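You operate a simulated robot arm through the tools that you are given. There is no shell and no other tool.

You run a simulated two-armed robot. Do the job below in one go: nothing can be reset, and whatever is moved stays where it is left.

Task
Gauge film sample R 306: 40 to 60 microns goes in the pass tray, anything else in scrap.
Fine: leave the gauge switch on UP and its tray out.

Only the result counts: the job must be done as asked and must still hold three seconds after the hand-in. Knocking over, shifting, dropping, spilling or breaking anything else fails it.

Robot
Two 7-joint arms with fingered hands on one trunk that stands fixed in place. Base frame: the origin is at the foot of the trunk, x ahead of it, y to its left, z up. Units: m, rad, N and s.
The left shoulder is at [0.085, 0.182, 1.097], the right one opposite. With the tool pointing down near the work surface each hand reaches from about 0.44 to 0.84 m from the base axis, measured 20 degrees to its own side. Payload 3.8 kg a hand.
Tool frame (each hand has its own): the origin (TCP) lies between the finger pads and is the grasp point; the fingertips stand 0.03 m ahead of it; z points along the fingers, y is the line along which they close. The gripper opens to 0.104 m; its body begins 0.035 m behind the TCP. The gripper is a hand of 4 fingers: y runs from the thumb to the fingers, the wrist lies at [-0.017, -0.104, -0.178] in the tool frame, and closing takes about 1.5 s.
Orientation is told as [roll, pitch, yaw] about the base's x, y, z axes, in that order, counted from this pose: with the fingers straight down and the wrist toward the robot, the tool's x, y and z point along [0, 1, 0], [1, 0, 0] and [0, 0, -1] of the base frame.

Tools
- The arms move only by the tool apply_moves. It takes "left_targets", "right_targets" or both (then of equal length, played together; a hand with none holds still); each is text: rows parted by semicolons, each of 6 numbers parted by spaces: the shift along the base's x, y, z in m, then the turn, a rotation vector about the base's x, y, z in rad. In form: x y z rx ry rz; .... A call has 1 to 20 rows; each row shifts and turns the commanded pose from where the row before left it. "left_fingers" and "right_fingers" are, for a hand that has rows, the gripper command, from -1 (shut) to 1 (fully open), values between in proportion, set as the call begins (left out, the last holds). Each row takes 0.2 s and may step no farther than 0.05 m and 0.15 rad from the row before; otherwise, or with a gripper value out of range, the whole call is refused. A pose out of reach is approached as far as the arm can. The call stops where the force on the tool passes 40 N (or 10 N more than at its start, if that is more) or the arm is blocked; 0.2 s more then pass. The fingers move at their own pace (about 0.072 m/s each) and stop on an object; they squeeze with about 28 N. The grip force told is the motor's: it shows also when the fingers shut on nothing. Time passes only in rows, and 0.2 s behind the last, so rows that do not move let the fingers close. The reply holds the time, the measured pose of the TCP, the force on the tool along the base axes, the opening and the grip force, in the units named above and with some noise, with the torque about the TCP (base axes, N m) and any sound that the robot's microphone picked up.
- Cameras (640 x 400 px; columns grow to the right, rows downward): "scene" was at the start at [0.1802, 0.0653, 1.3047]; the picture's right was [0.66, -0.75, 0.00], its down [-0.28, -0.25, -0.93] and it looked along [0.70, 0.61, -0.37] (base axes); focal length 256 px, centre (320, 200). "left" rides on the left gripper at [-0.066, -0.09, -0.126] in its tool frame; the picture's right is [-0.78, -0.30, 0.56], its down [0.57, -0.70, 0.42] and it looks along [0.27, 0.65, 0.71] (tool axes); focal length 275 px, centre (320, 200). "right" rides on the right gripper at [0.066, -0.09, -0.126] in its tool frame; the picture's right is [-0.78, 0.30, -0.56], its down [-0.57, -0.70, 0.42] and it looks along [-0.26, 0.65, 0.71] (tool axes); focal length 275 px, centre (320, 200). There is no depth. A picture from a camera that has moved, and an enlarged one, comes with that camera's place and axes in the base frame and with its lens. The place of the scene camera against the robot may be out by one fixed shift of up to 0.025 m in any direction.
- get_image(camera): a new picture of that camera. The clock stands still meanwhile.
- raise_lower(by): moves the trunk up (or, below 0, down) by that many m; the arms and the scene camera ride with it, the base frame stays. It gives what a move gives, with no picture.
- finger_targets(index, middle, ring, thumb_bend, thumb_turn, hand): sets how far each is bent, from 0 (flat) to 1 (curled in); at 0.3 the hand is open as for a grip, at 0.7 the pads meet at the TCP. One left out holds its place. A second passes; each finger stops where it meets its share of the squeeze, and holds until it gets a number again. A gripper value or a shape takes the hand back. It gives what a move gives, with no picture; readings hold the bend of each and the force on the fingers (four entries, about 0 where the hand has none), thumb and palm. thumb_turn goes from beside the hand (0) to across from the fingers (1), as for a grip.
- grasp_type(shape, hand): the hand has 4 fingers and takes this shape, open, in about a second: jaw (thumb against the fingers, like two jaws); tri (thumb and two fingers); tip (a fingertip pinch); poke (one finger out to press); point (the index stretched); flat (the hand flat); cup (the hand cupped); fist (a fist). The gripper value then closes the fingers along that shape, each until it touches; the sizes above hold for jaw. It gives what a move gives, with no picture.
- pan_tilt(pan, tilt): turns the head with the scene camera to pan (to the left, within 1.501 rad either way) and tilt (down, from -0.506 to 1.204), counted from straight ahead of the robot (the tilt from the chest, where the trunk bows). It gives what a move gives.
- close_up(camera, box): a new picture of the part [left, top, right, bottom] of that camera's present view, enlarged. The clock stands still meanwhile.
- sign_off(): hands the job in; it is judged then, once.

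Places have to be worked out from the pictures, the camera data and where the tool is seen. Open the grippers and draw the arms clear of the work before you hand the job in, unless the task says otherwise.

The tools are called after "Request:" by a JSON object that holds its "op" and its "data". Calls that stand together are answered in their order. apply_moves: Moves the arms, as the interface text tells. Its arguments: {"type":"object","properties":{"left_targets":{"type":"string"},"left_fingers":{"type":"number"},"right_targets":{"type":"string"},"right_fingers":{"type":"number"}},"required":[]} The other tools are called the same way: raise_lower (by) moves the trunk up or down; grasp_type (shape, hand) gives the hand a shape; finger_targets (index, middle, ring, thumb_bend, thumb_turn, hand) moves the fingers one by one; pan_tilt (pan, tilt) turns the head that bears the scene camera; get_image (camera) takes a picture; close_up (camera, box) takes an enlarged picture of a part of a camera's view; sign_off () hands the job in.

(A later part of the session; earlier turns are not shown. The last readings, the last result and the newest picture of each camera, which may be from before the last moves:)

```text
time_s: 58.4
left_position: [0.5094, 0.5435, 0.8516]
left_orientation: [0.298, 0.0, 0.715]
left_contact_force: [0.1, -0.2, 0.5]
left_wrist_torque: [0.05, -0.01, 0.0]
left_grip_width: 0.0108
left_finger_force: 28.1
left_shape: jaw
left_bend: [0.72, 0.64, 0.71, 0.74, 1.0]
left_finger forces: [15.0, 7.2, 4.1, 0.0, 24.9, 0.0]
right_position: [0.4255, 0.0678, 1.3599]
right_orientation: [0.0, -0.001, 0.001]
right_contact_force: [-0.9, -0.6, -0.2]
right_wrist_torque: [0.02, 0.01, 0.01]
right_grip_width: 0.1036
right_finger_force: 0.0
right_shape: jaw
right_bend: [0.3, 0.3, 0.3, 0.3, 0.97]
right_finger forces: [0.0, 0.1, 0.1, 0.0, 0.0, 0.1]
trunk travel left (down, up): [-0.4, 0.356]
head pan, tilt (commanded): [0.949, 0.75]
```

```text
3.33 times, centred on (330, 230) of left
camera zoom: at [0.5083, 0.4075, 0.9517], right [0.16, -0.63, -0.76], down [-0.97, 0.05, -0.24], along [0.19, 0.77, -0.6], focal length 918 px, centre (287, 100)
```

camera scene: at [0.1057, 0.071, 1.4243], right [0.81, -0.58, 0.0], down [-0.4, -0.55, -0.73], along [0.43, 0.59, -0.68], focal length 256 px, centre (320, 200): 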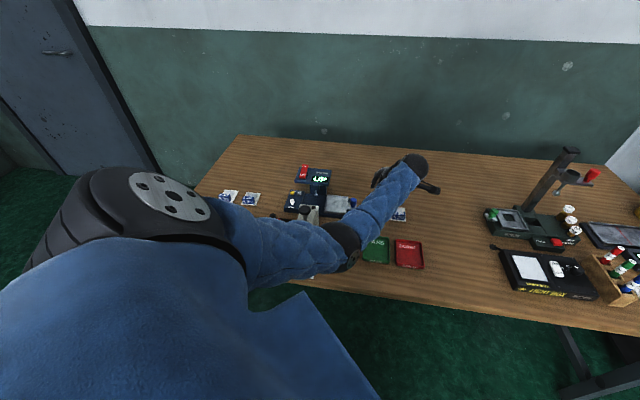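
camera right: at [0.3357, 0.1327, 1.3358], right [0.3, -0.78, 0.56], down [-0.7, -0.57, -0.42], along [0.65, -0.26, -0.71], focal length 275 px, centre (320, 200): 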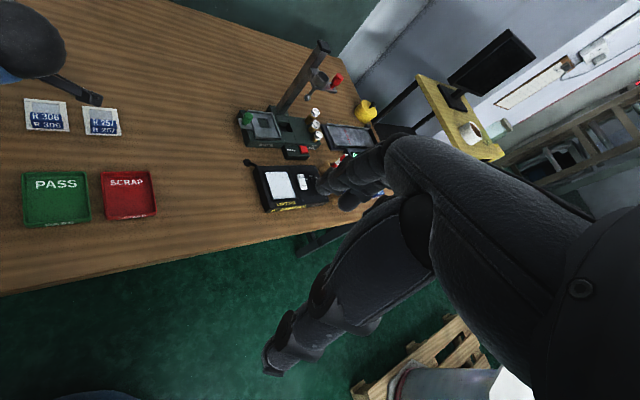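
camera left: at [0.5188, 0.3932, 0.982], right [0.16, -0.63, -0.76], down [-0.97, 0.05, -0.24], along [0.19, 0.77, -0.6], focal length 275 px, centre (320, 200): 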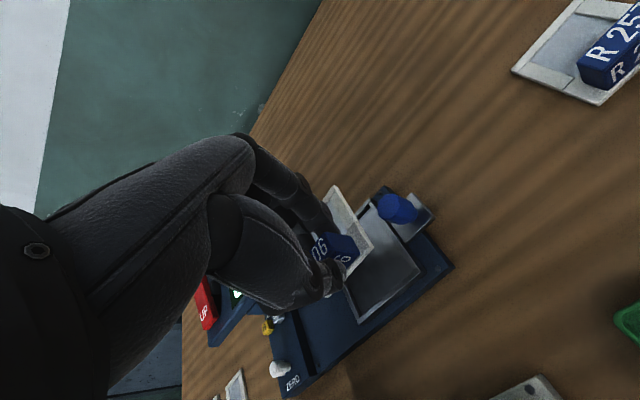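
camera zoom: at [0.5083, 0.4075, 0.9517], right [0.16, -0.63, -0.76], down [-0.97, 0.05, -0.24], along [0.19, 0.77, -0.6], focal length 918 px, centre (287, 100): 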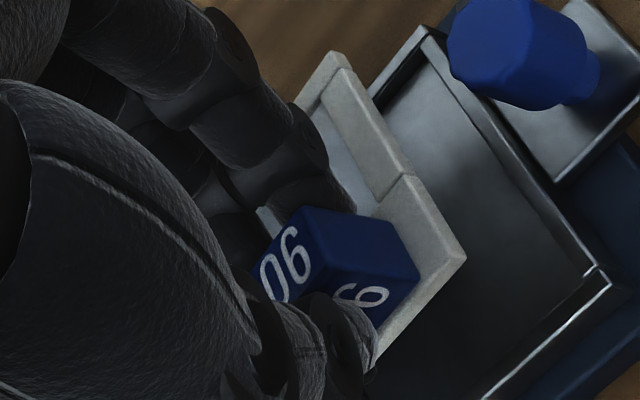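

The frame centre is now over the tray centre to within a couple of mm, about 25 mm above the floor. Lowering most of the way and checking once more.

Request:
{"op": "apply_moves", "data": {"left_targets": "0 0 -0.008 0 0 0; 0 0 -0.008 0 0 0; 0 0 0 0 0 0"}}

Request:
{"op": "close_up", "data": {"camera": "left", "box": [270, 160, 390, 300]}}

Request:
{"op": "get_image", "data": {"camera": "left"}}

```text
time_s: 59.2
left_position: [0.5092, 0.543, 0.8358]
left_orientation: [0.298, 0.002, 0.716]
left_contact_force: [0.7, -0.5, -0.1]
left_wrist_torque: [0.02, 0.01, -0.02]
left_grip_width: 0.0107
left_finger_force: 28.4
left_shape: jaw
left_bend: [0.72, 0.64, 0.71, 0.74, 1.0]
left_finger forces: [15.2, 7.2, 4.1, 0.1, 24.9, 0.0]
right_position: [0.4251, 0.0683, 1.3604]
right_orientation: [0.0, -0.001, -0.001]
right_contact_force: [0.3, 0.2, -0.7]
right_wrist_torque: [0.03, -0.01, 0.0]
right_grip_width: 0.1035
right_finger_force: 0.0
right_shape: jaw
right_bend: [0.3, 0.3, 0.3, 0.3, 0.97]
right_finger forces: [0.1, 0.0, 0.0, 0.0, 0.1, 0.0]
trunk travel left (down, up): [-0.4, 0.356]
head pan, tilt (commanded): [0.949, 0.75]
```

```text
2.86 times, centred on (330, 230) of left
camera zoom: at [0.5084, 0.4075, 0.9365], right [0.16, -0.63, -0.76], down [-0.97, 0.05, -0.24], along [0.18, 0.77, -0.6], focal length 786 px, centre (291, 114)
```

zoom: 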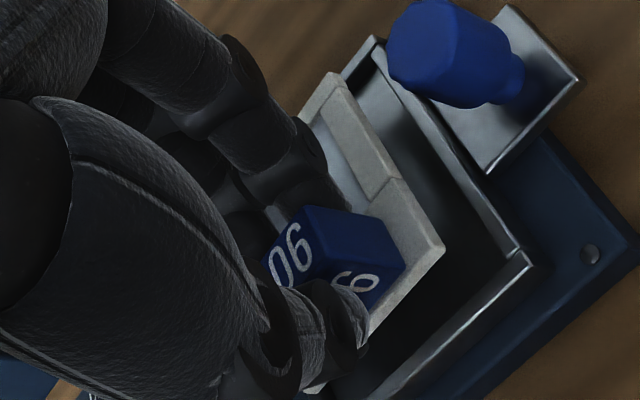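

```text
taken
camera left: at [0.5084, 0.4075, 0.9365], right [0.16, -0.63, -0.76], down [-0.97, 0.05, -0.24], along [0.18, 0.77, -0.6], focal length 275 px, centre (320, 200)
```

left: 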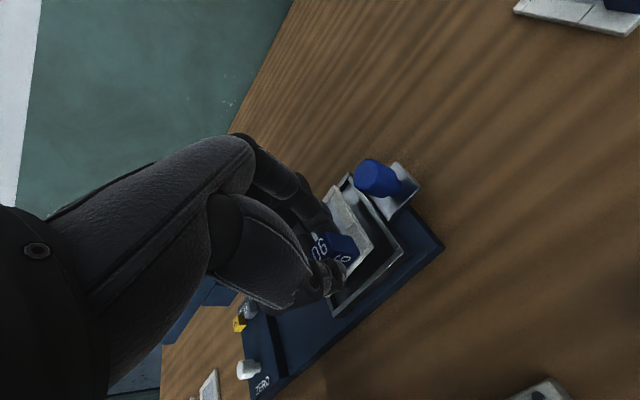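

Slight correction needed: about 2 mm toward the robot and 1.5 mm right. Applying that and lowering gently toward the tray floor.

Request:
{"op": "apply_moves", "data": {"left_targets": "-0.0004 -0.0025 0 0 0 0; 0 0 -0.004 0 0 0; 0 0 -0.003 0 0 0; 0 0 0 0 0 0"}}

Request:
{"op": "close_up", "data": {"camera": "left", "box": [270, 160, 390, 300]}}

```text
time_s: 60.2
left_position: [0.5097, 0.5406, 0.8282]
left_orientation: [0.296, -0.001, 0.716]
left_contact_force: [-0.4, -0.3, -0.6]
left_wrist_torque: [0.0, -0.02, -0.01]
left_grip_width: 0.0106
left_finger_force: 28.0
left_shape: jaw
left_bend: [0.72, 0.64, 0.71, 0.74, 1.0]
left_finger forces: [15.2, 7.2, 4.1, 0.1, 24.9, 0.0]
right_position: [0.4259, 0.0691, 1.361]
right_orientation: [0.0, 0.0, 0.001]
right_contact_force: [-0.4, 0.0, -0.2]
right_wrist_torque: [-0.02, -0.01, -0.02]
right_grip_width: 0.1036
right_finger_force: 0.1
right_shape: jaw
right_bend: [0.3, 0.3, 0.3, 0.3, 0.97]
right_finger forces: [0.1, 0.0, 0.0, 0.0, 0.0, 0.0]
trunk travel left (down, up): [-0.4, 0.356]
head pan, tilt (commanded): [0.949, 0.75]
```

```text
2.86 times, centred on (330, 230) of left
camera zoom: at [0.5074, 0.4044, 0.9295], right [0.16, -0.63, -0.76], down [-0.97, 0.05, -0.24], along [0.19, 0.77, -0.6], focal length 786 px, centre (291, 114)
```

zoom: 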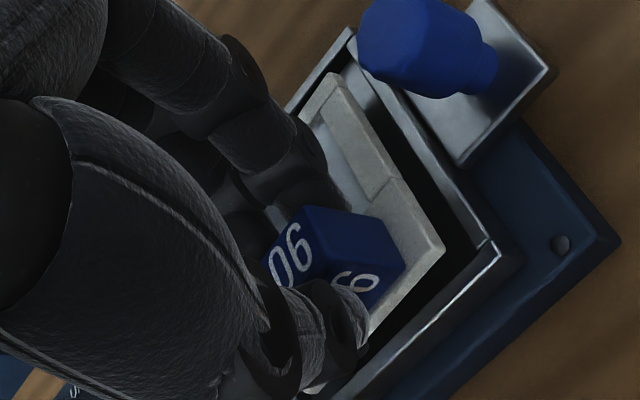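

The frame is now nesting within the tray's rim. Lowering the last few millimetres until contact.

Request:
{"op": "apply_moves", "data": {"left_targets": "0 0 -0.002 0 0 0; 0 0 -0.0015 0 0 0; 0 0 0 0 0 0"}}

Request:
{"op": "close_up", "data": {"camera": "left", "box": [270, 160, 390, 300]}}

```text
time_s: 61.0
left_position: [0.5094, 0.5392, 0.8253]
left_orientation: [0.297, 0.001, 0.716]
left_contact_force: [0.3, 0.3, -0.2]
left_wrist_torque: [-0.02, 0.0, 0.0]
left_grip_width: 0.0106
left_finger_force: 27.8
left_shape: jaw
left_bend: [0.72, 0.64, 0.71, 0.74, 1.0]
left_finger forces: [15.1, 7.2, 4.1, 0.1, 24.9, 0.1]
right_position: [0.4259, 0.0674, 1.3602]
right_orientation: [0.001, 0.001, 0.001]
right_contact_force: [0.1, -0.8, -0.1]
right_wrist_torque: [0.0, -0.02, -0.03]
right_grip_width: 0.1037
right_finger_force: 0.0
right_shape: jaw
right_bend: [0.3, 0.3, 0.3, 0.3, 0.97]
right_finger forces: [0.0, 0.0, 0.0, 0.0, 0.1, 0.0]
trunk travel left (down, up): [-0.4, 0.356]
head pan, tilt (commanded): [0.949, 0.75]
```

```text
2.86 times, centred on (330, 230) of left
camera zoom: at [0.5076, 0.4045, 0.9262], right [0.16, -0.63, -0.76], down [-0.97, 0.05, -0.24], along [0.19, 0.77, -0.6], focal length 786 px, centre (291, 114)
```

zoom: 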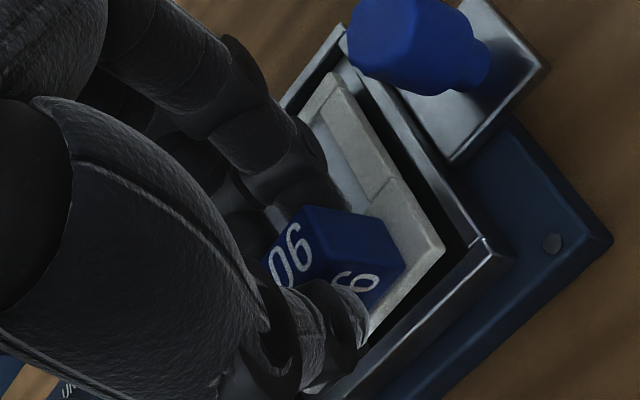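

Still no contact force. Lowering further in small steps.

Request:
{"op": "apply_moves", "data": {"left_targets": "0 0 -0.0015 0 0 0; 0 0 -0.0015 0 0 0; 0 0 0 0 0 0"}}

Request:
{"op": "close_up", "data": {"camera": "left", "box": [270, 160, 390, 300]}}

```text
time_s: 61.8
left_position: [0.5088, 0.54, 0.8226]
left_orientation: [0.297, 0.0, 0.716]
left_contact_force: [-0.2, 0.5, 1.3]
left_wrist_torque: [0.03, -0.02, -0.01]
left_grip_width: 0.0104
left_finger_force: 28.0
left_shape: jaw
left_bend: [0.72, 0.64, 0.71, 0.74, 1.0]
left_finger forces: [15.2, 6.9, 5.0, 0.0, 25.0, 0.0]
right_position: [0.4259, 0.068, 1.3603]
right_orientation: [0.0, 0.0, 0.0]
right_contact_force: [-0.2, 0.4, -0.1]
right_wrist_torque: [-0.01, -0.02, 0.02]
right_grip_width: 0.1036
right_finger_force: 0.2
right_shape: jaw
right_bend: [0.3, 0.3, 0.3, 0.3, 0.97]
right_finger forces: [0.0, 0.0, 0.0, 0.0, 0.0, 0.0]
trunk travel left (down, up): [-0.4, 0.356]
head pan, tilt (commanded): [0.949, 0.75]
```

```text
2.86 times, centred on (330, 230) of left
camera zoom: at [0.5075, 0.4045, 0.924], right [0.16, -0.63, -0.76], down [-0.97, 0.05, -0.24], along [0.19, 0.77, -0.6], focal length 786 px, centre (291, 114)
```

zoom: 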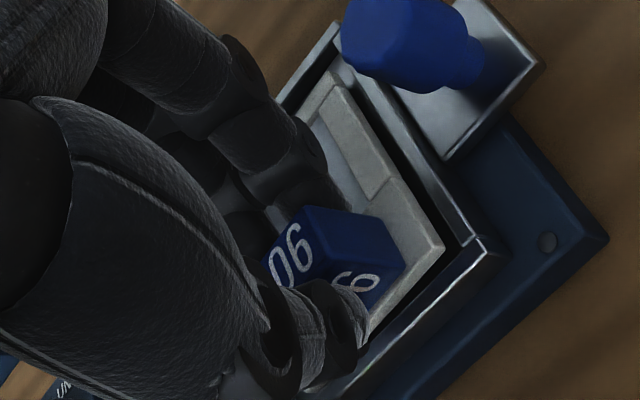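

A first hint of contact (1.3 N). One more small step to seat it.

Request:
{"op": "apply_moves", "data": {"left_targets": "0 0 -0.001 0 0 0; 0 0 0 0 0 0"}}

Request:
{"op": "close_up", "data": {"camera": "left", "box": [270, 160, 390, 300]}}

```text
time_s: 62.4
left_position: [0.5096, 0.5409, 0.8217]
left_orientation: [0.296, 0.0, 0.716]
left_contact_force: [0.6, -0.6, 0.1]
left_wrist_torque: [0.07, -0.03, 0.0]
left_grip_width: 0.0108
left_finger_force: 27.5
left_shape: jaw
left_bend: [0.72, 0.65, 0.71, 0.74, 1.0]
left_finger forces: [15.4, 6.9, 5.6, 0.0, 25.3, 0.0]
right_position: [0.424, 0.0676, 1.3604]
right_orientation: [0.001, 0.002, 0.0]
right_contact_force: [0.3, 0.1, 0.8]
right_wrist_torque: [-0.02, 0.03, -0.03]
right_grip_width: 0.1036
right_finger_force: 0.0
right_shape: jaw
right_bend: [0.3, 0.3, 0.3, 0.3, 0.97]
right_finger forces: [0.0, 0.0, 0.0, 0.0, 0.1, 0.0]
trunk travel left (down, up): [-0.4, 0.356]
head pan, tilt (commanded): [0.949, 0.75]
```

```text
2.86 times, centred on (330, 230) of left
camera zoom: at [0.5078, 0.4048, 0.9231], right [0.16, -0.63, -0.76], down [-0.97, 0.05, -0.24], along [0.19, 0.77, -0.6], focal length 786 px, centre (291, 114)
```

zoom: 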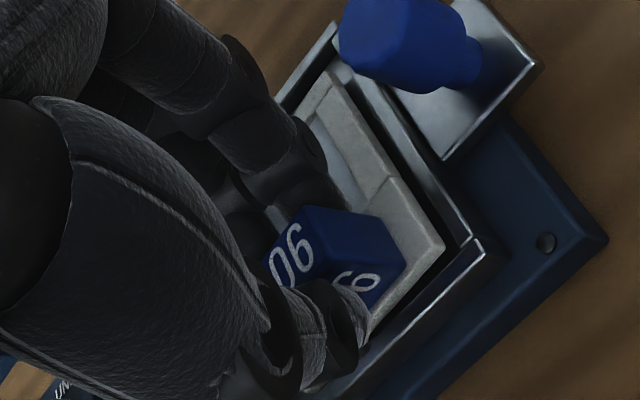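

The frame has settled on the tray floor inside the rim. Opening the fingers to release.

Request:
{"op": "apply_moves", "data": {"left_targets": "0 0 0 0 0 0; 0 0 0 0 0 0; 0 0 0 0 0 0; 0 0 0 0 0 0", "left_fingers": -0.2}}

Request:
{"op": "close_up", "data": {"camera": "left", "box": [270, 160, 390, 300]}}

```text
time_s: 63.4
left_position: [0.5085, 0.541, 0.8222]
left_orientation: [0.296, 0.0, 0.718]
left_contact_force: [0.1, 0.1, -0.6]
left_wrist_torque: [0.01, -0.01, 0.0]
left_grip_width: 0.041
left_finger_force: 0.0
left_shape: jaw
left_bend: [0.74, 0.49, 0.46, 0.72, 1.0]
left_finger forces: [0.0, 0.1, 0.0, 0.0, 0.1, 0.1]
right_position: [0.4251, 0.0682, 1.3597]
right_orientation: [0.002, 0.0, 0.0]
right_contact_force: [0.6, -0.3, -0.8]
right_wrist_torque: [0.0, -0.02, 0.04]
right_grip_width: 0.1036
right_finger_force: 0.0
right_shape: jaw
right_bend: [0.3, 0.3, 0.3, 0.3, 0.97]
right_finger forces: [0.0, 0.0, 0.1, 0.0, 0.0, 0.0]
trunk travel left (down, up): [-0.4, 0.356]
head pan, tilt (commanded): [0.949, 0.75]
```

```text
2.86 times, centred on (330, 230) of left
camera zoom: at [0.5078, 0.4049, 0.923], right [0.16, -0.63, -0.76], down [-0.97, 0.05, -0.24], along [0.19, 0.77, -0.6], focal length 786 px, centre (291, 114)
```

zoom: 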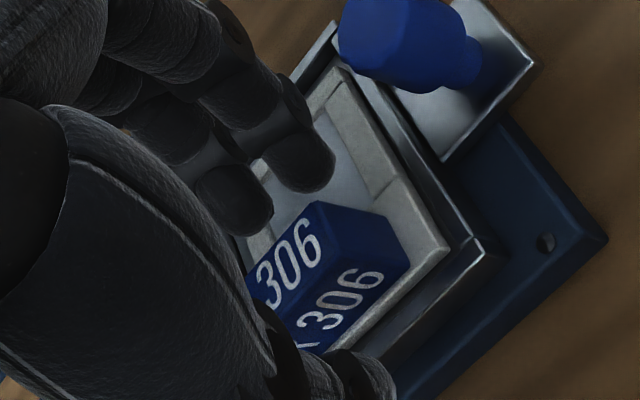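

Released; the sample sits in the tray. Withdrawing straight up and viewing it.

Request:
{"op": "apply_moves", "data": {"left_targets": "0 0 0.02 0 0 0; 0.007 -0.007 0.04 0 0 0; 0.01 -0.01 0.045 0 0 0; 0 0 0.045 0 0 0; 0 0 0 0 0 0"}}

Request:
{"op": "get_image", "data": {"camera": "left"}}

Request:
{"op": "close_up", "data": {"camera": "left", "box": [330, 190, 490, 310]}}

```text
time_s: 64.6
left_position: [0.5254, 0.5228, 0.973]
left_orientation: [0.298, 0.0, 0.715]
left_contact_force: [-0.1, 1.0, 0.3]
left_wrist_torque: [-0.01, 0.01, -0.01]
left_grip_width: 0.0413
left_finger_force: 0.1
left_shape: jaw
left_bend: [0.74, 0.49, 0.46, 0.72, 1.0]
left_finger forces: [0.0, 0.0, 0.1, 0.0, 0.0, 0.0]
right_position: [0.4246, 0.0681, 1.3607]
right_orientation: [-0.001, 0.001, 0.0]
right_contact_force: [-0.4, 0.2, 0.2]
right_wrist_torque: [-0.01, 0.01, 0.02]
right_grip_width: 0.1036
right_finger_force: 0.1
right_shape: jaw
right_bend: [0.3, 0.3, 0.3, 0.3, 0.97]
right_finger forces: [0.0, 0.0, 0.1, 0.1, 0.0, 0.0]
trunk travel left (down, up): [-0.4, 0.356]
head pan, tilt (commanded): [0.949, 0.75]
```

```text
taken
camera left: at [0.5243, 0.3886, 1.0733], right [0.16, -0.63, -0.76], down [-0.97, 0.05, -0.24], along [0.18, 0.77, -0.6], focal length 275 px, centre (320, 200)
```

left: 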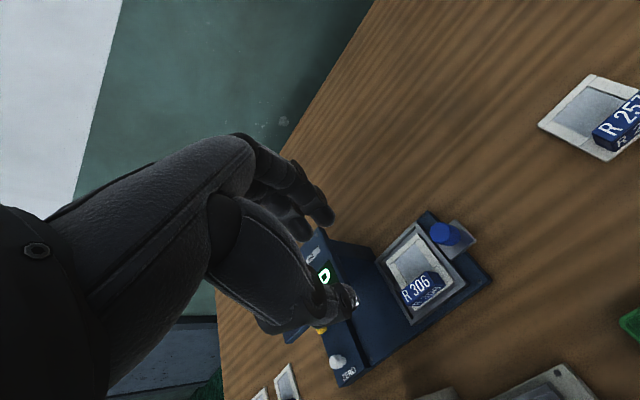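

```text
3.33 times, centred on (410, 250) of left
camera zoom: at [0.5243, 0.3886, 1.0733], right [0.16, -0.63, -0.76], down [-0.97, 0.05, -0.24], along [0.18, 0.77, -0.6], focal length 918 px, centre (20, 33)
```

zoom: 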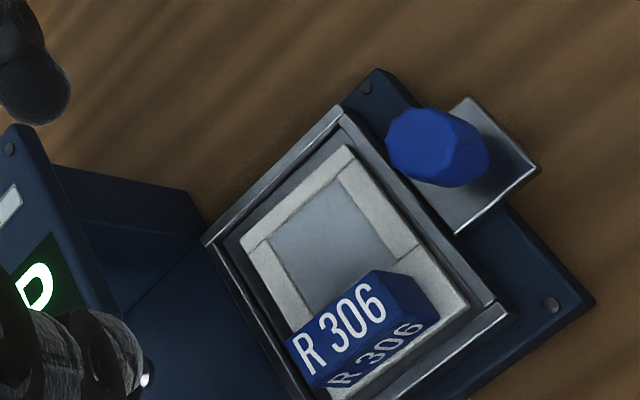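

R306 lies flat and well inside the tray. Now I'll turn back to the knob-gripping pose (yaw 45°, 30° lean) above the knob.

Request:
{"op": "apply_moves", "data": {"left_targets": "0.0226 -0.0004 0 0 0 0.035; 0.0226 -0.0004 0 0 0 0.035; 0 0 -0.03 0.0803 0.0803 0; 0 0 -0.03 0.0803 0.0803 0; 0 0 -0.04 0 0 0; 0 0 0 0 0 0", "left_fingers": -0.05}}

Request:
{"op": "get_image", "data": {"camera": "left"}}

```text
time_s: 66.0
left_position: [0.5721, 0.5226, 0.8707]
left_orientation: [0.526, -0.001, 0.785]
left_contact_force: [-0.5, -0.3, -0.6]
left_wrist_torque: [-0.02, 0.02, 0.01]
left_grip_width: 0.049
left_finger_force: 0.0
left_shape: jaw
left_bend: [0.74, 0.46, 0.42, 0.7, 1.0]
left_finger forces: [0.0, 0.0, 0.0, 0.1, 0.1, 0.1]
right_position: [0.4249, 0.0683, 1.3595]
right_orientation: [-0.001, -0.001, 0.002]
right_contact_force: [0.1, -0.1, 0.1]
right_wrist_torque: [-0.02, 0.02, 0.05]
right_grip_width: 0.1036
right_finger_force: 0.1
right_shape: jaw
right_bend: [0.3, 0.3, 0.3, 0.3, 0.97]
right_finger forces: [0.1, 0.0, 0.1, 0.1, 0.0, 0.0]
trunk travel left (down, up): [-0.4, 0.356]
head pan, tilt (commanded): [0.949, 0.75]
```

```text
taken
camera left: at [0.5938, 0.3729, 0.9459], right [0.07, -0.49, -0.87], down [-1.0, 0.0, -0.08], along [0.04, 0.87, -0.48], focal length 275 px, centre (320, 200)
```

left: 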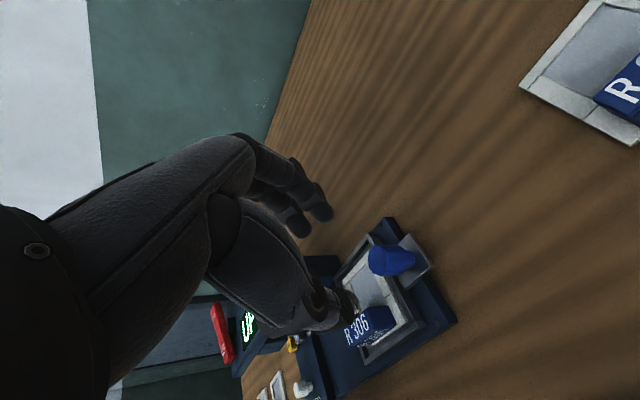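

Aligned above the knob. Descending to the grip height, then checking.

Request:
{"op": "apply_moves", "data": {"left_targets": "-0.001 -0.0005 -0.025 0 0 0; 0 0 -0.02 0 0 0; 0 0 -0.015 0 0 0; 0 0 0 0 0 0"}}

Request:
{"op": "close_up", "data": {"camera": "left", "box": [230, 150, 400, 370]}}

```text
time_s: 67.0
left_position: [0.569, 0.5226, 0.8117]
left_orientation: [0.524, 0.0, 0.786]
left_contact_force: [0.1, 0.2, -0.1]
left_wrist_torque: [0.0, -0.01, 0.0]
left_grip_width: 0.0489
left_finger_force: 0.2
left_shape: jaw
left_bend: [0.74, 0.46, 0.42, 0.7, 1.0]
left_finger forces: [0.1, 0.1, 0.1, 0.0, 0.1, 0.1]
right_position: [0.4257, 0.0696, 1.3588]
right_orientation: [0.001, 0.0, -0.001]
right_contact_force: [-0.7, -0.1, -0.5]
right_wrist_torque: [0.0, -0.01, 0.05]
right_grip_width: 0.1037
right_finger_force: 0.1
right_shape: jaw
right_bend: [0.3, 0.3, 0.3, 0.3, 0.97]
right_finger forces: [0.0, 0.0, 0.0, 0.1, 0.0, 0.0]
trunk travel left (down, up): [-0.4, 0.356]
head pan, tilt (commanded): [0.949, 0.75]
```

```text
1.82 times, centred on (315, 260) of left
camera zoom: at [0.592, 0.3726, 0.8863], right [0.07, -0.49, -0.87], down [-1.0, 0.0, -0.08], along [0.04, 0.87, -0.48], focal length 500 px, centre (329, 91)
```

zoom: 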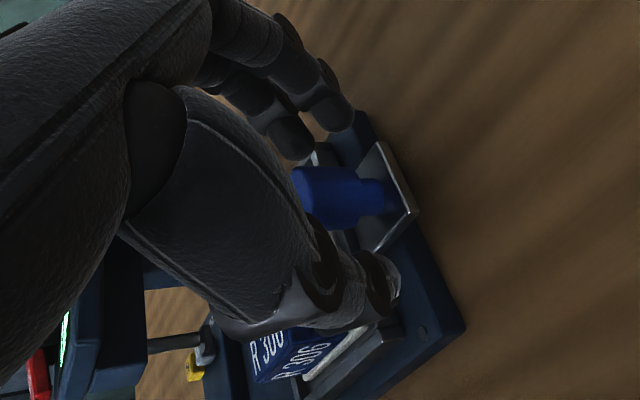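

No contacts; the knob is between the pads and the sample is undisturbed. Closing on the knob and sliding the tray in as before.

Request:
{"op": "apply_moves", "data": {"left_targets": "0 0 0 0 0 0; 0 0 0 0 0 0; 0 0 0 0 0 0; 0 0 0 0 0 0; 0 0 0 0 0 0", "left_fingers": -1}}

Request:
{"op": "apply_moves", "data": {"left_targets": "-0.0071 0.0071 0 0 0 0; -0.0071 0.0071 0 0 0 0; -0.0071 0.0071 0 0 0 0; 0 0 0 0 0 0"}}

Request:
{"op": "get_image", "data": {"camera": "left"}}

```text
time_s: 68.2
left_position: [0.5707, 0.5207, 0.811]
left_orientation: [0.523, -0.002, 0.787]
left_contact_force: [-2.0, -1.2, -0.2]
left_wrist_torque: [0.1, -0.18, -0.02]
left_grip_width: 0.0133
left_finger_force: 27.5
left_shape: jaw
left_bend: [0.71, 0.67, 0.7, 0.74, 1.0]
left_finger forces: [15.1, 7.2, 0.0, 0.1, 24.4, 0.0]
right_position: [0.4239, 0.0685, 1.3605]
right_orientation: [-0.001, -0.001, 0.0]
right_contact_force: [0.1, 0.4, 0.0]
right_wrist_torque: [-0.02, -0.01, 0.0]
right_grip_width: 0.1037
right_finger_force: 0.1
right_shape: jaw
right_bend: [0.3, 0.3, 0.3, 0.3, 0.97]
right_finger forces: [0.1, 0.1, 0.0, 0.0, 0.0, 0.0]
trunk travel left (down, up): [-0.4, 0.356]
head pan, tilt (commanded): [0.949, 0.75]
```

```text
time_s: 69.2
left_position: [0.5487, 0.5432, 0.8111]
left_orientation: [0.525, 0.002, 0.787]
left_contact_force: [-4.1, -3.1, -0.7]
left_wrist_torque: [-0.03, -0.12, 0.07]
left_grip_width: 0.0137
left_finger_force: 28.4
left_shape: jaw
left_bend: [0.71, 0.67, 0.7, 0.74, 1.0]
left_finger forces: [14.5, 6.9, 0.0, 0.0, 26.9, 0.0]
right_position: [0.4244, 0.0681, 1.3602]
right_orientation: [0.001, 0.001, 0.001]
right_contact_force: [0.0, -0.6, 0.7]
right_wrist_torque: [0.04, 0.01, 0.0]
right_grip_width: 0.1035
right_finger_force: 0.0
right_shape: jaw
right_bend: [0.3, 0.3, 0.3, 0.3, 0.97]
right_finger forces: [0.0, 0.1, 0.0, 0.0, 0.0, 0.0]
trunk travel left (down, up): [-0.4, 0.356]
head pan, tilt (commanded): [0.949, 0.75]
```

```text
taken
camera left: at [0.571, 0.3936, 0.8863], right [0.07, -0.49, -0.87], down [-1.0, 0.0, -0.08], along [0.04, 0.87, -0.49], focal length 275 px, centre (320, 200)
```

left: 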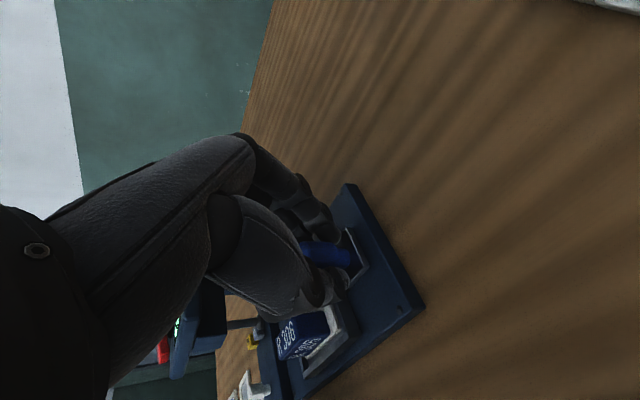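

Moving smoothly with the sample aboard. Continuing to the inner stop in decreasing steps.

Request:
{"op": "apply_moves", "data": {"left_targets": "-0.0071 0.0071 0 0 0 0; -0.0071 0.0071 0 0 0 0; -0.0071 0.0071 0 0 0 0; 0 0 0 0 0 0"}}

Request:
{"op": "apply_moves", "data": {"left_targets": "-0.0036 0.0036 0 0 0 0; -0.0036 0.0036 0 0 0 0; 0 0 0 0 0 0"}}

Request:
{"op": "apply_moves", "data": {"left_targets": "-0.0022 0.0022 0 0 0 0; -0.0022 0.0022 0 0 0 0; 0 0 0 0 0 0"}}

Request:
{"op": "get_image", "data": {"camera": "left"}}

Request:
{"op": "close_up", "data": {"camera": "scene", "box": [270, 130, 400, 230]}}

```text
time_s: 70.2
left_position: [0.5254, 0.5636, 0.8109]
left_orientation: [0.526, 0.001, 0.786]
left_contact_force: [-5.0, -5.1, -1.8]
left_wrist_torque: [0.01, -0.11, 0.09]
left_grip_width: 0.0133
left_finger_force: 28.0
left_shape: jaw
left_bend: [0.71, 0.67, 0.7, 0.74, 1.0]
left_finger forces: [14.3, 7.0, 0.0, 0.0, 28.0, 0.1]
right_position: [0.4242, 0.0682, 1.3603]
right_orientation: [-0.001, 0.0, 0.0]
right_contact_force: [-0.6, -0.4, 0.5]
right_wrist_torque: [0.01, -0.01, 0.02]
right_grip_width: 0.1039
right_finger_force: 0.0
right_shape: jaw
right_bend: [0.3, 0.3, 0.3, 0.3, 0.97]
right_finger forces: [0.0, 0.0, 0.1, 0.1, 0.1, 0.0]
trunk travel left (down, up): [-0.4, 0.356]
head pan, tilt (commanded): [0.949, 0.75]
```

```text
time_s: 71.0
left_position: [0.5195, 0.5717, 0.8113]
left_orientation: [0.525, 0.0, 0.787]
left_contact_force: [-4.8, -3.9, -3.4]
left_wrist_torque: [0.0, -0.05, 0.1]
left_grip_width: 0.0134
left_finger_force: 28.5
left_shape: jaw
left_bend: [0.71, 0.67, 0.7, 0.74, 1.0]
left_finger forces: [14.2, 7.2, 0.0, 0.0, 27.6, 0.1]
right_position: [0.4249, 0.0676, 1.3597]
right_orientation: [0.0, 0.0, 0.001]
right_contact_force: [-0.5, 0.0, -0.6]
right_wrist_torque: [-0.02, -0.02, -0.03]
right_grip_width: 0.1035
right_finger_force: 0.0
right_shape: jaw
right_bend: [0.3, 0.3, 0.3, 0.3, 0.97]
right_finger forces: [0.0, 0.0, 0.0, 0.0, 0.0, 0.0]
trunk travel left (down, up): [-0.4, 0.356]
head pan, tilt (commanded): [0.949, 0.75]
```

```text
time_s: 71.8
left_position: [0.5163, 0.5755, 0.8113]
left_orientation: [0.523, 0.0, 0.786]
left_contact_force: [-2.0, -5.1, -3.8]
left_wrist_torque: [-0.06, -0.17, 0.01]
left_grip_width: 0.0134
left_finger_force: 28.1
left_shape: jaw
left_bend: [0.71, 0.67, 0.7, 0.74, 1.0]
left_finger forces: [14.8, 6.6, 0.1, 0.0, 25.9, 0.0]
right_position: [0.425, 0.0678, 1.3599]
right_orientation: [-0.001, -0.001, 0.001]
right_contact_force: [-0.4, -0.1, -0.3]
right_wrist_torque: [0.0, 0.03, 0.0]
right_grip_width: 0.1035
right_finger_force: 0.0
right_shape: jaw
right_bend: [0.3, 0.3, 0.3, 0.3, 0.97]
right_finger forces: [0.0, 0.0, 0.1, 0.0, 0.0, 0.1]
trunk travel left (down, up): [-0.4, 0.356]
head pan, tilt (commanded): [0.949, 0.75]
```

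```text
taken
camera left: at [0.5383, 0.4256, 0.8866], right [0.07, -0.49, -0.87], down [-1.0, 0.0, -0.08], along [0.04, 0.87, -0.49], focal length 275 px, centre (320, 200)
```

left: 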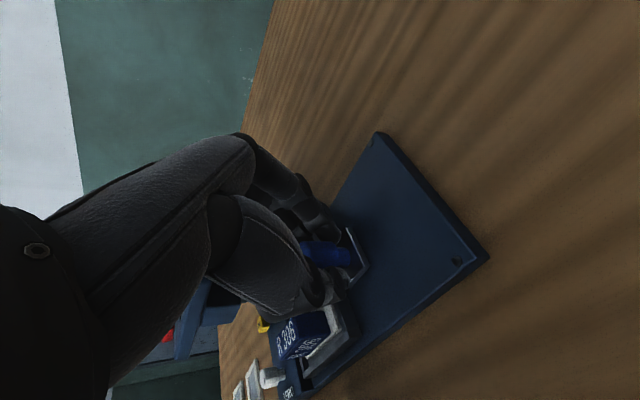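

```text
4.00 times, centred on (335, 180) of scene
camera zoom: at [0.1058, 0.071, 1.4243], right [0.81, -0.58, 0.0], down [-0.4, -0.55, -0.73], along [0.43, 0.59, -0.68], focal length 1025 px, centre (260, 280)
```

zoom: 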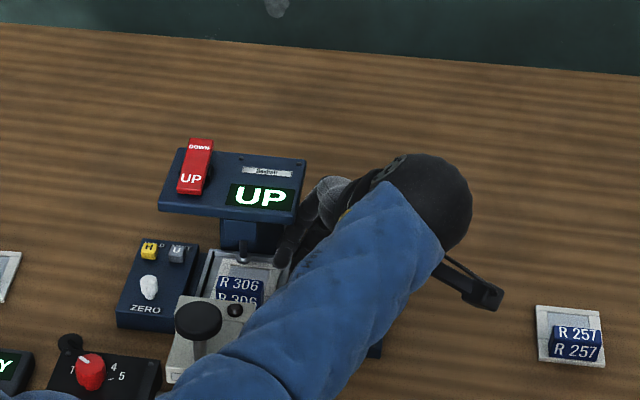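

The tray is at its inner stop with R306 under the foot. Releasing with a small opening and withdrawing along the tool axis, then forming the poke.

Request:
{"op": "apply_moves", "data": {"left_targets": "0 0 0 0 0 0; 0 0 0 0 0 0; 0 0 0 0 0 0; 0 0 0 0 0 0", "left_fingers": -0.15}}

Request:
{"op": "apply_moves", "data": {"left_targets": "0.0141 -0.0141 0.0346 0 0 0; 0.0141 -0.0141 0.0346 0 0 0; 0 0 0.045 0 0 0; 0 0 0.045 0 0 0; 0 0 0.02 0 0 0; 0 0 0 0 0 0"}}

Request:
{"op": "finger_targets", "data": {"hand": "left", "index": 0.6, "middle": 1.0, "ring": 1.0, "thumb_bend": 1.0, "thumb_turn": 0.5}}

Request:
{"op": "get_image", "data": {"camera": "left"}}

```text
time_s: 72.8
left_position: [0.5155, 0.5762, 0.8106]
left_orientation: [0.525, -0.002, 0.787]
left_contact_force: [0.1, 0.0, 0.0]
left_wrist_torque: [0.03, 0.03, -0.02]
left_grip_width: 0.044
left_finger_force: 0.0
left_shape: jaw
left_bend: [0.74, 0.48, 0.45, 0.72, 1.0]
left_finger forces: [0.1, 0.0, 0.1, 0.0, 0.0, 0.0]
right_position: [0.4255, 0.0689, 1.3604]
right_orientation: [-0.002, 0.0, 0.001]
right_contact_force: [-0.2, -0.8, 1.0]
right_wrist_torque: [0.0, 0.0, 0.01]
right_grip_width: 0.1032
right_finger_force: 0.0
right_shape: jaw
right_bend: [0.3, 0.3, 0.3, 0.3, 0.97]
right_finger forces: [0.0, 0.1, 0.0, 0.0, 0.1, 0.1]
trunk travel left (down, up): [-0.4, 0.356]
head pan, tilt (commanded): [0.949, 0.75]
```

```text
time_s: 74.2
left_position: [0.5454, 0.547, 0.9891]
left_orientation: [0.524, 0.0, 0.788]
left_contact_force: [0.2, 0.3, 0.0]
left_wrist_torque: [0.01, -0.02, -0.03]
left_grip_width: 0.044
left_finger_force: 0.1
left_shape: jaw
left_bend: [0.74, 0.48, 0.45, 0.71, 1.0]
left_finger forces: [0.1, 0.1, 0.0, 0.0, 0.0, 0.1]
right_position: [0.4259, 0.0689, 1.3597]
right_orientation: [-0.001, 0.0, 0.0]
right_contact_force: [-0.5, -0.5, -0.1]
right_wrist_torque: [0.02, -0.01, -0.02]
right_grip_width: 0.1035
right_finger_force: 0.0
right_shape: jaw
right_bend: [0.3, 0.3, 0.3, 0.3, 0.97]
right_finger forces: [0.0, 0.0, 0.0, 0.0, 0.1, 0.0]
trunk travel left (down, up): [-0.4, 0.356]
head pan, tilt (commanded): [0.949, 0.75]
```

```text
time_s: 75.2
left_position: [0.5444, 0.5476, 0.9901]
left_orientation: [0.524, 0.0, 0.788]
left_contact_force: [-1.3, 0.2, 0.2]
left_wrist_torque: [0.0, -0.02, 0.0]
left_grip_width: 0.0373
left_finger_force: 0.2
left_shape: fingers
left_bend: [0.6, 1.0, 1.0, 1.0, 0.51]
left_finger forces: [0.0, 0.0, 0.1, 0.0, 0.1, 0.0]
right_position: [0.4249, 0.0684, 1.3596]
right_orientation: [0.0, 0.002, 0.0]
right_contact_force: [-0.8, -0.4, 0.7]
right_wrist_torque: [0.02, -0.04, 0.01]
right_grip_width: 0.1036
right_finger_force: 0.0
right_shape: jaw
right_bend: [0.3, 0.3, 0.3, 0.3, 0.97]
right_finger forces: [0.0, 0.0, 0.0, 0.1, 0.0, 0.0]
trunk travel left (down, up): [-0.4, 0.356]
head pan, tilt (commanded): [0.949, 0.75]
```

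```text
taken
camera left: at [0.5665, 0.3984, 1.0655], right [0.07, -0.49, -0.87], down [-1.0, 0.0, -0.08], along [0.04, 0.87, -0.49], focal length 275 px, centre (320, 200)
```

left: 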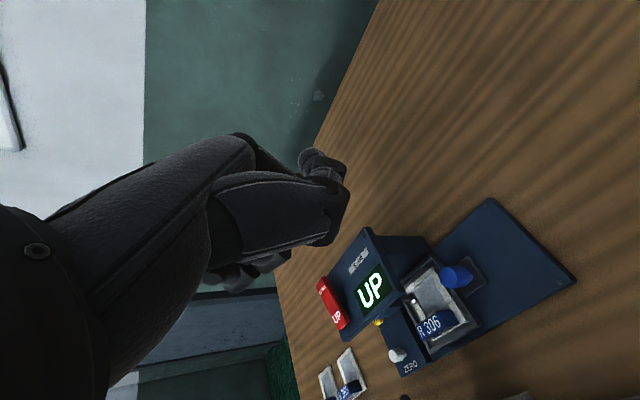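

Same start pose as the last time, so I'll repeat the proven move above the DOWN end.

Request:
{"op": "apply_moves", "data": {"left_targets": "-0.0239 0.0346 0.01 -0.0926 -0.0926 0; -0.0239 0.0346 0.01 -0.0926 -0.0926 0; -0.0239 0.0346 0 -0.0926 -0.0926 0; -0.0239 0.0346 0 -0.0926 -0.0926 0; 0 0 -0.03 0 0 0; 0 0 0 0 0 0"}}

Request:
{"op": "close_up", "data": {"camera": "scene", "box": [270, 130, 370, 210]}}

```text
time_s: 76.6
left_position: [0.4468, 0.6867, 0.9834]
left_orientation: [-0.003, 0.0, 0.788]
left_contact_force: [0.0, -0.4, -0.4]
left_wrist_torque: [-0.01, 0.01, -0.03]
left_grip_width: 0.0375
left_finger_force: 0.0
left_shape: fingers
left_bend: [0.6, 1.0, 1.0, 1.0, 0.51]
left_finger forces: [0.1, 0.0, 0.0, 0.0, 0.0, 0.0]
right_position: [0.4239, 0.0683, 1.3609]
right_orientation: [0.001, -0.001, 0.0]
right_contact_force: [0.1, -0.2, -0.6]
right_wrist_torque: [0.01, 0.01, -0.03]
right_grip_width: 0.1035
right_finger_force: 0.2
right_shape: jaw
right_bend: [0.3, 0.3, 0.3, 0.3, 0.97]
right_finger forces: [0.0, 0.1, 0.0, 0.0, 0.0, 0.1]
trunk travel left (down, up): [-0.4, 0.356]
head pan, tilt (commanded): [0.949, 0.75]
```

```text
5.00 times, centred on (320, 170) of scene
camera zoom: at [0.1052, 0.0715, 1.4243], right [0.81, -0.58, 0.0], down [-0.4, -0.56, -0.73], along [0.43, 0.59, -0.68], focal length 1282 px, centre (320, 350)
```

zoom: 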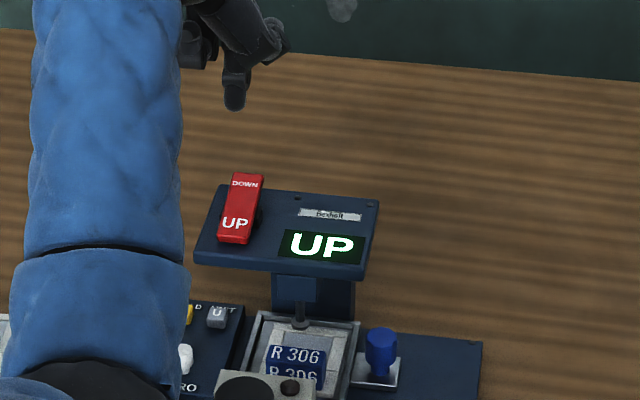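

Aligned. R306 is clearly under the foot. Pressing DOWN.

Request:
{"op": "apply_moves", "data": {"left_targets": "0.0025 -0.0005 -0.02 0 0 0; 0 0 -0.02 0 0 0; 0 0 -0.014 0 0 0; 0 0 -0.009 0 0 0; 0 0 0 0 0 0; 0 0 0 0 0 0"}}

Request:
{"op": "close_up", "data": {"camera": "scene", "box": [270, 130, 370, 210]}}

Request:
{"op": "close_up", "data": {"camera": "scene", "box": [305, 165, 337, 185]}}

```text
time_s: 78.0
left_position: [0.4495, 0.6862, 0.9176]
left_orientation: [0.001, 0.0, 0.788]
left_contact_force: [-0.7, 0.2, 0.6]
left_wrist_torque: [-0.02, 0.03, 0.01]
left_grip_width: 0.0374
left_finger_force: 0.0
left_shape: fingers
left_bend: [0.6, 1.0, 1.0, 1.0, 0.51]
left_finger forces: [0.0, 0.0, 0.0, 0.1, 0.0, 0.1]
right_position: [0.424, 0.0678, 1.3601]
right_orientation: [0.0, 0.002, 0.001]
right_contact_force: [1.0, -1.3, 0.1]
right_wrist_torque: [0.0, -0.02, 0.03]
right_grip_width: 0.1036
right_finger_force: 0.1
right_shape: jaw
right_bend: [0.3, 0.3, 0.3, 0.3, 0.97]
right_finger forces: [0.1, 0.0, 0.0, 0.0, 0.0, 0.0]
trunk travel left (down, up): [-0.4, 0.356]
head pan, tilt (commanded): [0.949, 0.75]
```

```text
5.00 times, centred on (320, 170) of scene
camera zoom: at [0.1055, 0.0713, 1.4243], right [0.81, -0.58, 0.0], down [-0.4, -0.55, -0.73], along [0.43, 0.59, -0.68], focal length 1282 px, centre (320, 350)
```

zoom: 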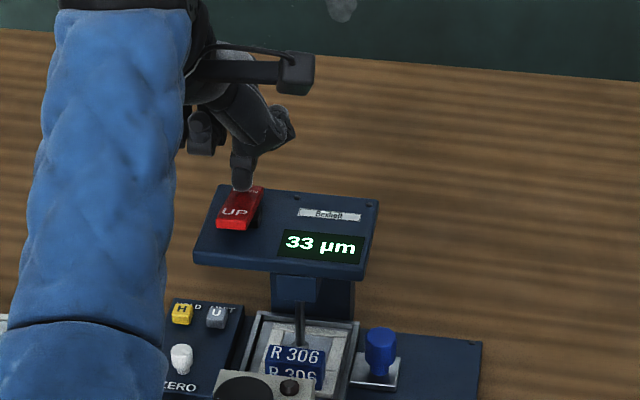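

```text
16.00 times, centred on (321, 175) of scene
camera zoom: at [0.1055, 0.0713, 1.4243], right [0.81, -0.58, 0.0], down [-0.4, -0.55, -0.73], along [0.43, 0.59, -0.68], focal length 4101 px, centre (304, 600)
```

zoom: 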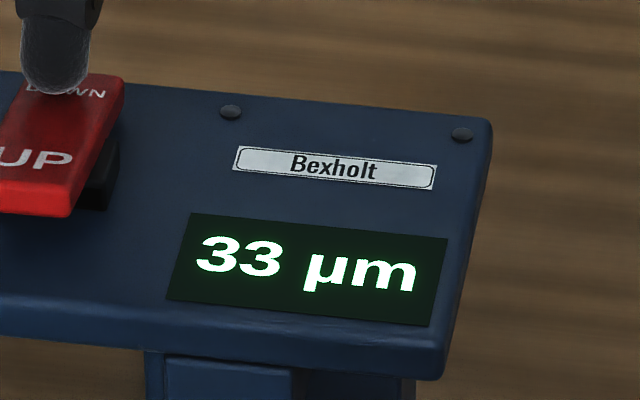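

Display shows 33 µm. I'll wait a couple of seconds to make sure the reading is settled.

Request:
{"op": "apply_moves", "data": {"left_targets": "0 0 0.01 0 0 0; 0 0 0 0 0 0; 0 0 0 0 0 0; 0 0 0 0 0 0; 0 0 0 0 0 0; 0 0 0 0 0 0; 0 0 0 0 0 0; 0 0 0 0 0 0; 0 0 0 0 0 0; 0 0 0 0 0 0; 0 0 0 0 0 0; 0 0 0 0 0 0"}}

Request:
{"op": "close_up", "data": {"camera": "scene", "box": [270, 130, 370, 210]}}

Request:
{"op": "close_up", "data": {"camera": "scene", "box": [310, 178, 350, 210]}}

```text
time_s: 80.6
left_position: [0.4507, 0.686, 0.9264]
left_orientation: [0.0, -0.001, 0.787]
left_contact_force: [0.0, -0.5, -0.2]
left_wrist_torque: [0.0, 0.0, 0.04]
left_grip_width: 0.0372
left_finger_force: 0.1
left_shape: fingers
left_bend: [0.6, 1.0, 1.0, 1.0, 0.51]
left_finger forces: [0.0, 0.1, 0.1, 0.0, 0.0, 0.0]
right_position: [0.4253, 0.0679, 1.36]
right_orientation: [0.002, 0.001, 0.001]
right_contact_force: [0.3, 0.0, -0.1]
right_wrist_torque: [-0.05, 0.01, 0.0]
right_grip_width: 0.1038
right_finger_force: 0.1
right_shape: jaw
right_bend: [0.3, 0.3, 0.3, 0.3, 0.97]
right_finger forces: [0.0, 0.1, 0.0, 0.0, 0.1, 0.0]
trunk travel left (down, up): [-0.4, 0.356]
head pan, tilt (commanded): [0.949, 0.75]
```

```text
5.00 times, centred on (320, 170) of scene
camera zoom: at [0.1056, 0.0713, 1.4243], right [0.81, -0.58, 0.0], down [-0.4, -0.55, -0.73], along [0.43, 0.59, -0.68], focal length 1282 px, centre (320, 350)
```

zoom: 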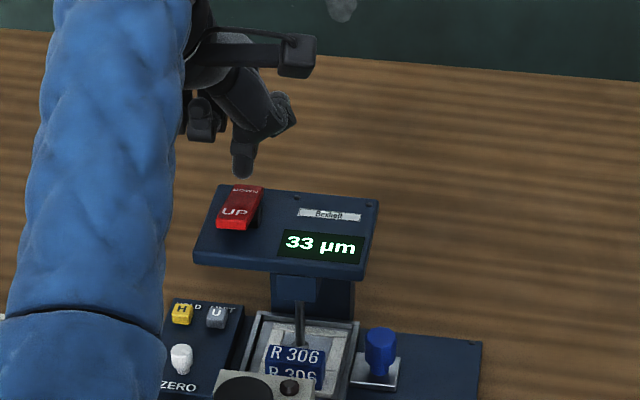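

```text
12.50 times, centred on (330, 194) of scene
camera zoom: at [0.1056, 0.0713, 1.4243], right [0.81, -0.58, 0.0], down [-0.4, -0.55, -0.73], along [0.43, 0.59, -0.68], focal length 3204 px, centre (195, 275)
```

zoom: 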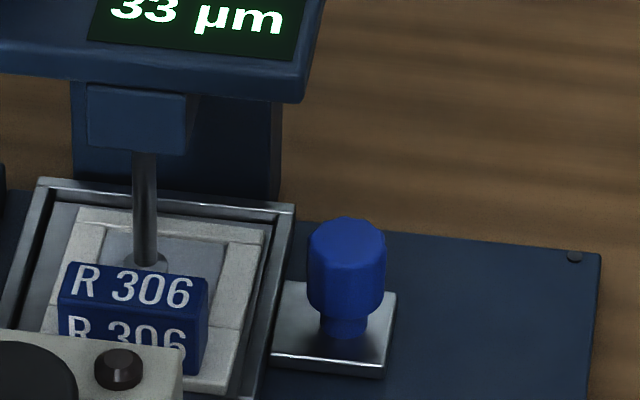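

Steady at 33 µm with the foot squarely on the film and a verified zero — below 40, so R306 goes to SCRAP. Flipping the switch back to UP.

Request:
{"op": "apply_moves", "data": {"left_targets": "0 0 0.02 0 0 0; -0.0235 -0.0235 0 0 0 0; 0 0 -0.018 0 0 0; 0 0 -0.007 0 0 0; 0 0 -0.004 0 0 0; 0 0 0 0 0 0"}}

Request:
{"op": "close_up", "data": {"camera": "scene", "box": [270, 130, 370, 210]}}

```text
time_s: 82.0
left_position: [0.4274, 0.6616, 0.9189]
left_orientation: [0.0, 0.003, 0.785]
left_contact_force: [-0.6, -0.4, -0.3]
left_wrist_torque: [-0.01, 0.01, 0.03]
left_grip_width: 0.0373
left_finger_force: 0.2
left_shape: fingers
left_bend: [0.6, 1.0, 1.0, 1.0, 0.51]
left_finger forces: [0.0, 0.0, 0.0, 0.1, 0.1, 0.1]
right_position: [0.4255, 0.067, 1.3602]
right_orientation: [0.0, 0.001, 0.0]
right_contact_force: [0.0, 0.4, -1.0]
right_wrist_torque: [0.02, 0.01, -0.01]
right_grip_width: 0.1035
right_finger_force: 0.1
right_shape: jaw
right_bend: [0.3, 0.3, 0.3, 0.3, 0.97]
right_finger forces: [0.0, 0.1, 0.1, 0.1, 0.1, 0.0]
trunk travel left (down, up): [-0.4, 0.356]
head pan, tilt (commanded): [0.949, 0.75]
```

```text
5.00 times, centred on (320, 170) of scene
camera zoom: at [0.1055, 0.0711, 1.4243], right [0.81, -0.58, 0.0], down [-0.4, -0.55, -0.73], along [0.43, 0.59, -0.68], focal length 1282 px, centre (320, 350)
```

zoom: 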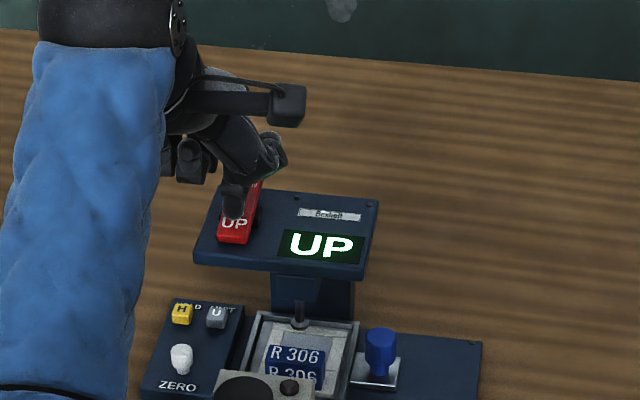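

Switch is on UP again and the foot is raised. Repeating the proven route to the knob to draw the tray out.

Request:
{"op": "apply_moves", "data": {"left_targets": "0 0 0.045 0 0 0; 0 0 0.045 0 0 0; 0 0 0.035 0 0 0"}}

Request:
{"op": "grasp_type", "data": {"shape": "jaw", "hand": "left"}}

Request:
{"op": "apply_moves", "data": {"left_targets": "0.0293 -0.0287 0 0.0926 0.0926 0; 0.0293 -0.0287 0 0.0926 0.0926 0; 0.0293 -0.0287 0 0.0926 0.0926 0; 0.0293 -0.0287 0 0.0926 0.0926 0; 0 0 -0.04 0 0 0; 0 0 -0.04 0 0 0; 0 0 -0.03 0 0 0; 0 0 0 0 0 0", "left_fingers": -0.15}}

Request:
{"op": "get_image", "data": {"camera": "left"}}

```text
time_s: 82.8
left_position: [0.4272, 0.6597, 1.0436]
left_orientation: [0.0, 0.0, 0.787]
left_contact_force: [0.7, 0.4, -0.6]
left_wrist_torque: [0.02, -0.01, 0.0]
left_grip_width: 0.0375
left_finger_force: 0.0
left_shape: fingers
left_bend: [0.6, 1.0, 1.0, 1.0, 0.51]
left_finger forces: [0.1, 0.0, 0.1, 0.0, 0.1, 0.0]
right_position: [0.4261, 0.0698, 1.3604]
right_orientation: [0.0, 0.001, -0.001]
right_contact_force: [-0.7, -0.7, -1.0]
right_wrist_torque: [0.04, -0.04, 0.02]
right_grip_width: 0.1037
right_finger_force: 0.1
right_shape: jaw
right_bend: [0.3, 0.3, 0.3, 0.3, 0.97]
right_finger forces: [0.1, 0.0, 0.1, 0.1, 0.0, 0.1]
trunk travel left (down, up): [-0.4, 0.356]
head pan, tilt (commanded): [0.949, 0.75]
```

```text
time_s: 83.7
left_position: [0.4278, 0.6606, 1.0433]
left_orientation: [0.001, 0.0, 0.787]
left_contact_force: [0.0, 1.0, -0.7]
left_wrist_torque: [0.0, -0.02, 0.01]
left_grip_width: 0.1034
left_finger_force: 0.0
left_shape: jaw
left_bend: [0.3, 0.3, 0.3, 0.3, 0.97]
left_finger forces: [0.1, 0.0, 0.1, 0.0, 0.0, 0.0]
right_position: [0.4257, 0.0692, 1.3592]
right_orientation: [-0.001, 0.001, 0.0]
right_contact_force: [0.6, -0.6, 1.8]
right_wrist_torque: [-0.01, 0.02, 0.01]
right_grip_width: 0.1035
right_finger_force: 0.1
right_shape: jaw
right_bend: [0.3, 0.3, 0.3, 0.3, 0.97]
right_finger forces: [0.0, 0.0, 0.0, 0.1, 0.0, 0.0]
trunk travel left (down, up): [-0.4, 0.356]
head pan, tilt (commanded): [0.949, 0.75]
```

```text
time_s: 85.5
left_position: [0.5461, 0.5485, 0.9346]
left_orientation: [0.525, 0.0, 0.785]
left_contact_force: [-0.1, 0.4, -0.7]
left_wrist_torque: [0.0, 0.03, 0.03]
left_grip_width: 0.0445
left_finger_force: 0.1
left_shape: jaw
left_bend: [0.74, 0.48, 0.44, 0.71, 1.0]
left_finger forces: [0.1, 0.0, 0.0, 0.1, 0.1, 0.0]
right_position: [0.4249, 0.0676, 1.3603]
right_orientation: [0.0, -0.001, -0.002]
right_contact_force: [-0.2, 0.1, -0.4]
right_wrist_torque: [0.0, -0.06, 0.01]
right_grip_width: 0.1033
right_finger_force: 0.0
right_shape: jaw
right_bend: [0.3, 0.3, 0.3, 0.3, 0.97]
right_finger forces: [0.1, 0.0, 0.0, 0.0, 0.1, 0.0]
trunk travel left (down, up): [-0.4, 0.356]
head pan, tilt (commanded): [0.949, 0.75]
```

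```text
taken
camera left: at [0.5682, 0.3984, 1.0106], right [0.07, -0.49, -0.87], down [-1.0, 0.0, -0.08], along [0.04, 0.87, -0.48], focal length 275 px, centre (320, 200)
```

left: 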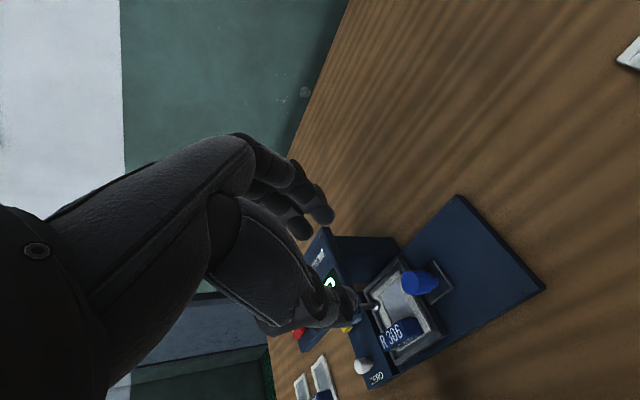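

In position. Approaching along the tool axis to the grip point.

Request:
{"op": "apply_moves", "data": {"left_targets": "-0.002 -0.0005 -0.03 0 0 0; 0 0 -0.0248 0 0 0; -0.0141 0.0141 -0.0346 0 0 0; -0.0141 0.0141 -0.0346 0 0 0; 0 0 0 0 0 0"}}

Request:
{"op": "close_up", "data": {"camera": "left", "box": [230, 150, 400, 370]}}

```text
time_s: 86.7
left_position: [0.516, 0.5758, 0.8102]
left_orientation: [0.523, -0.001, 0.788]
left_contact_force: [0.4, -0.1, -0.3]
left_wrist_torque: [0.0, 0.02, -0.03]
left_grip_width: 0.0444
left_finger_force: 0.0
left_shape: jaw
left_bend: [0.74, 0.48, 0.44, 0.71, 1.0]
left_finger forces: [0.1, 0.0, 0.1, 0.0, 0.0, 0.0]
right_position: [0.4249, 0.068, 1.3608]
right_orientation: [0.0, 0.001, 0.0]
right_contact_force: [0.4, -0.1, 0.2]
right_wrist_torque: [0.0, 0.03, -0.04]
right_grip_width: 0.1037
right_finger_force: 0.2
right_shape: jaw
right_bend: [0.3, 0.3, 0.3, 0.3, 0.97]
right_finger forces: [0.1, 0.1, 0.0, 0.0, 0.1, 0.0]
trunk travel left (down, up): [-0.4, 0.356]
head pan, tilt (commanded): [0.949, 0.75]
```

```text
1.82 times, centred on (315, 260) of left
camera zoom: at [0.5377, 0.4262, 0.8865], right [0.07, -0.49, -0.87], down [-1.0, 0.0, -0.08], along [0.04, 0.87, -0.48], focal length 500 px, centre (329, 91)
```

zoom: 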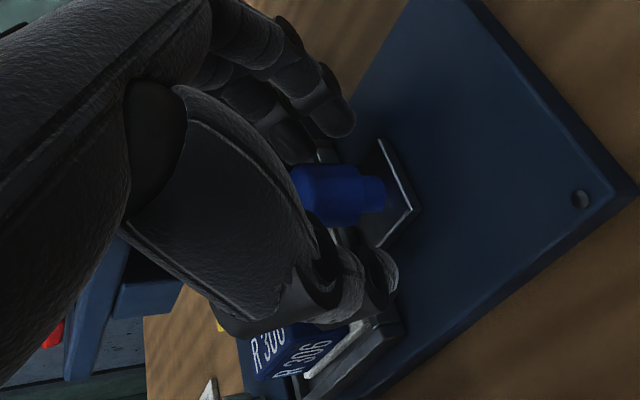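

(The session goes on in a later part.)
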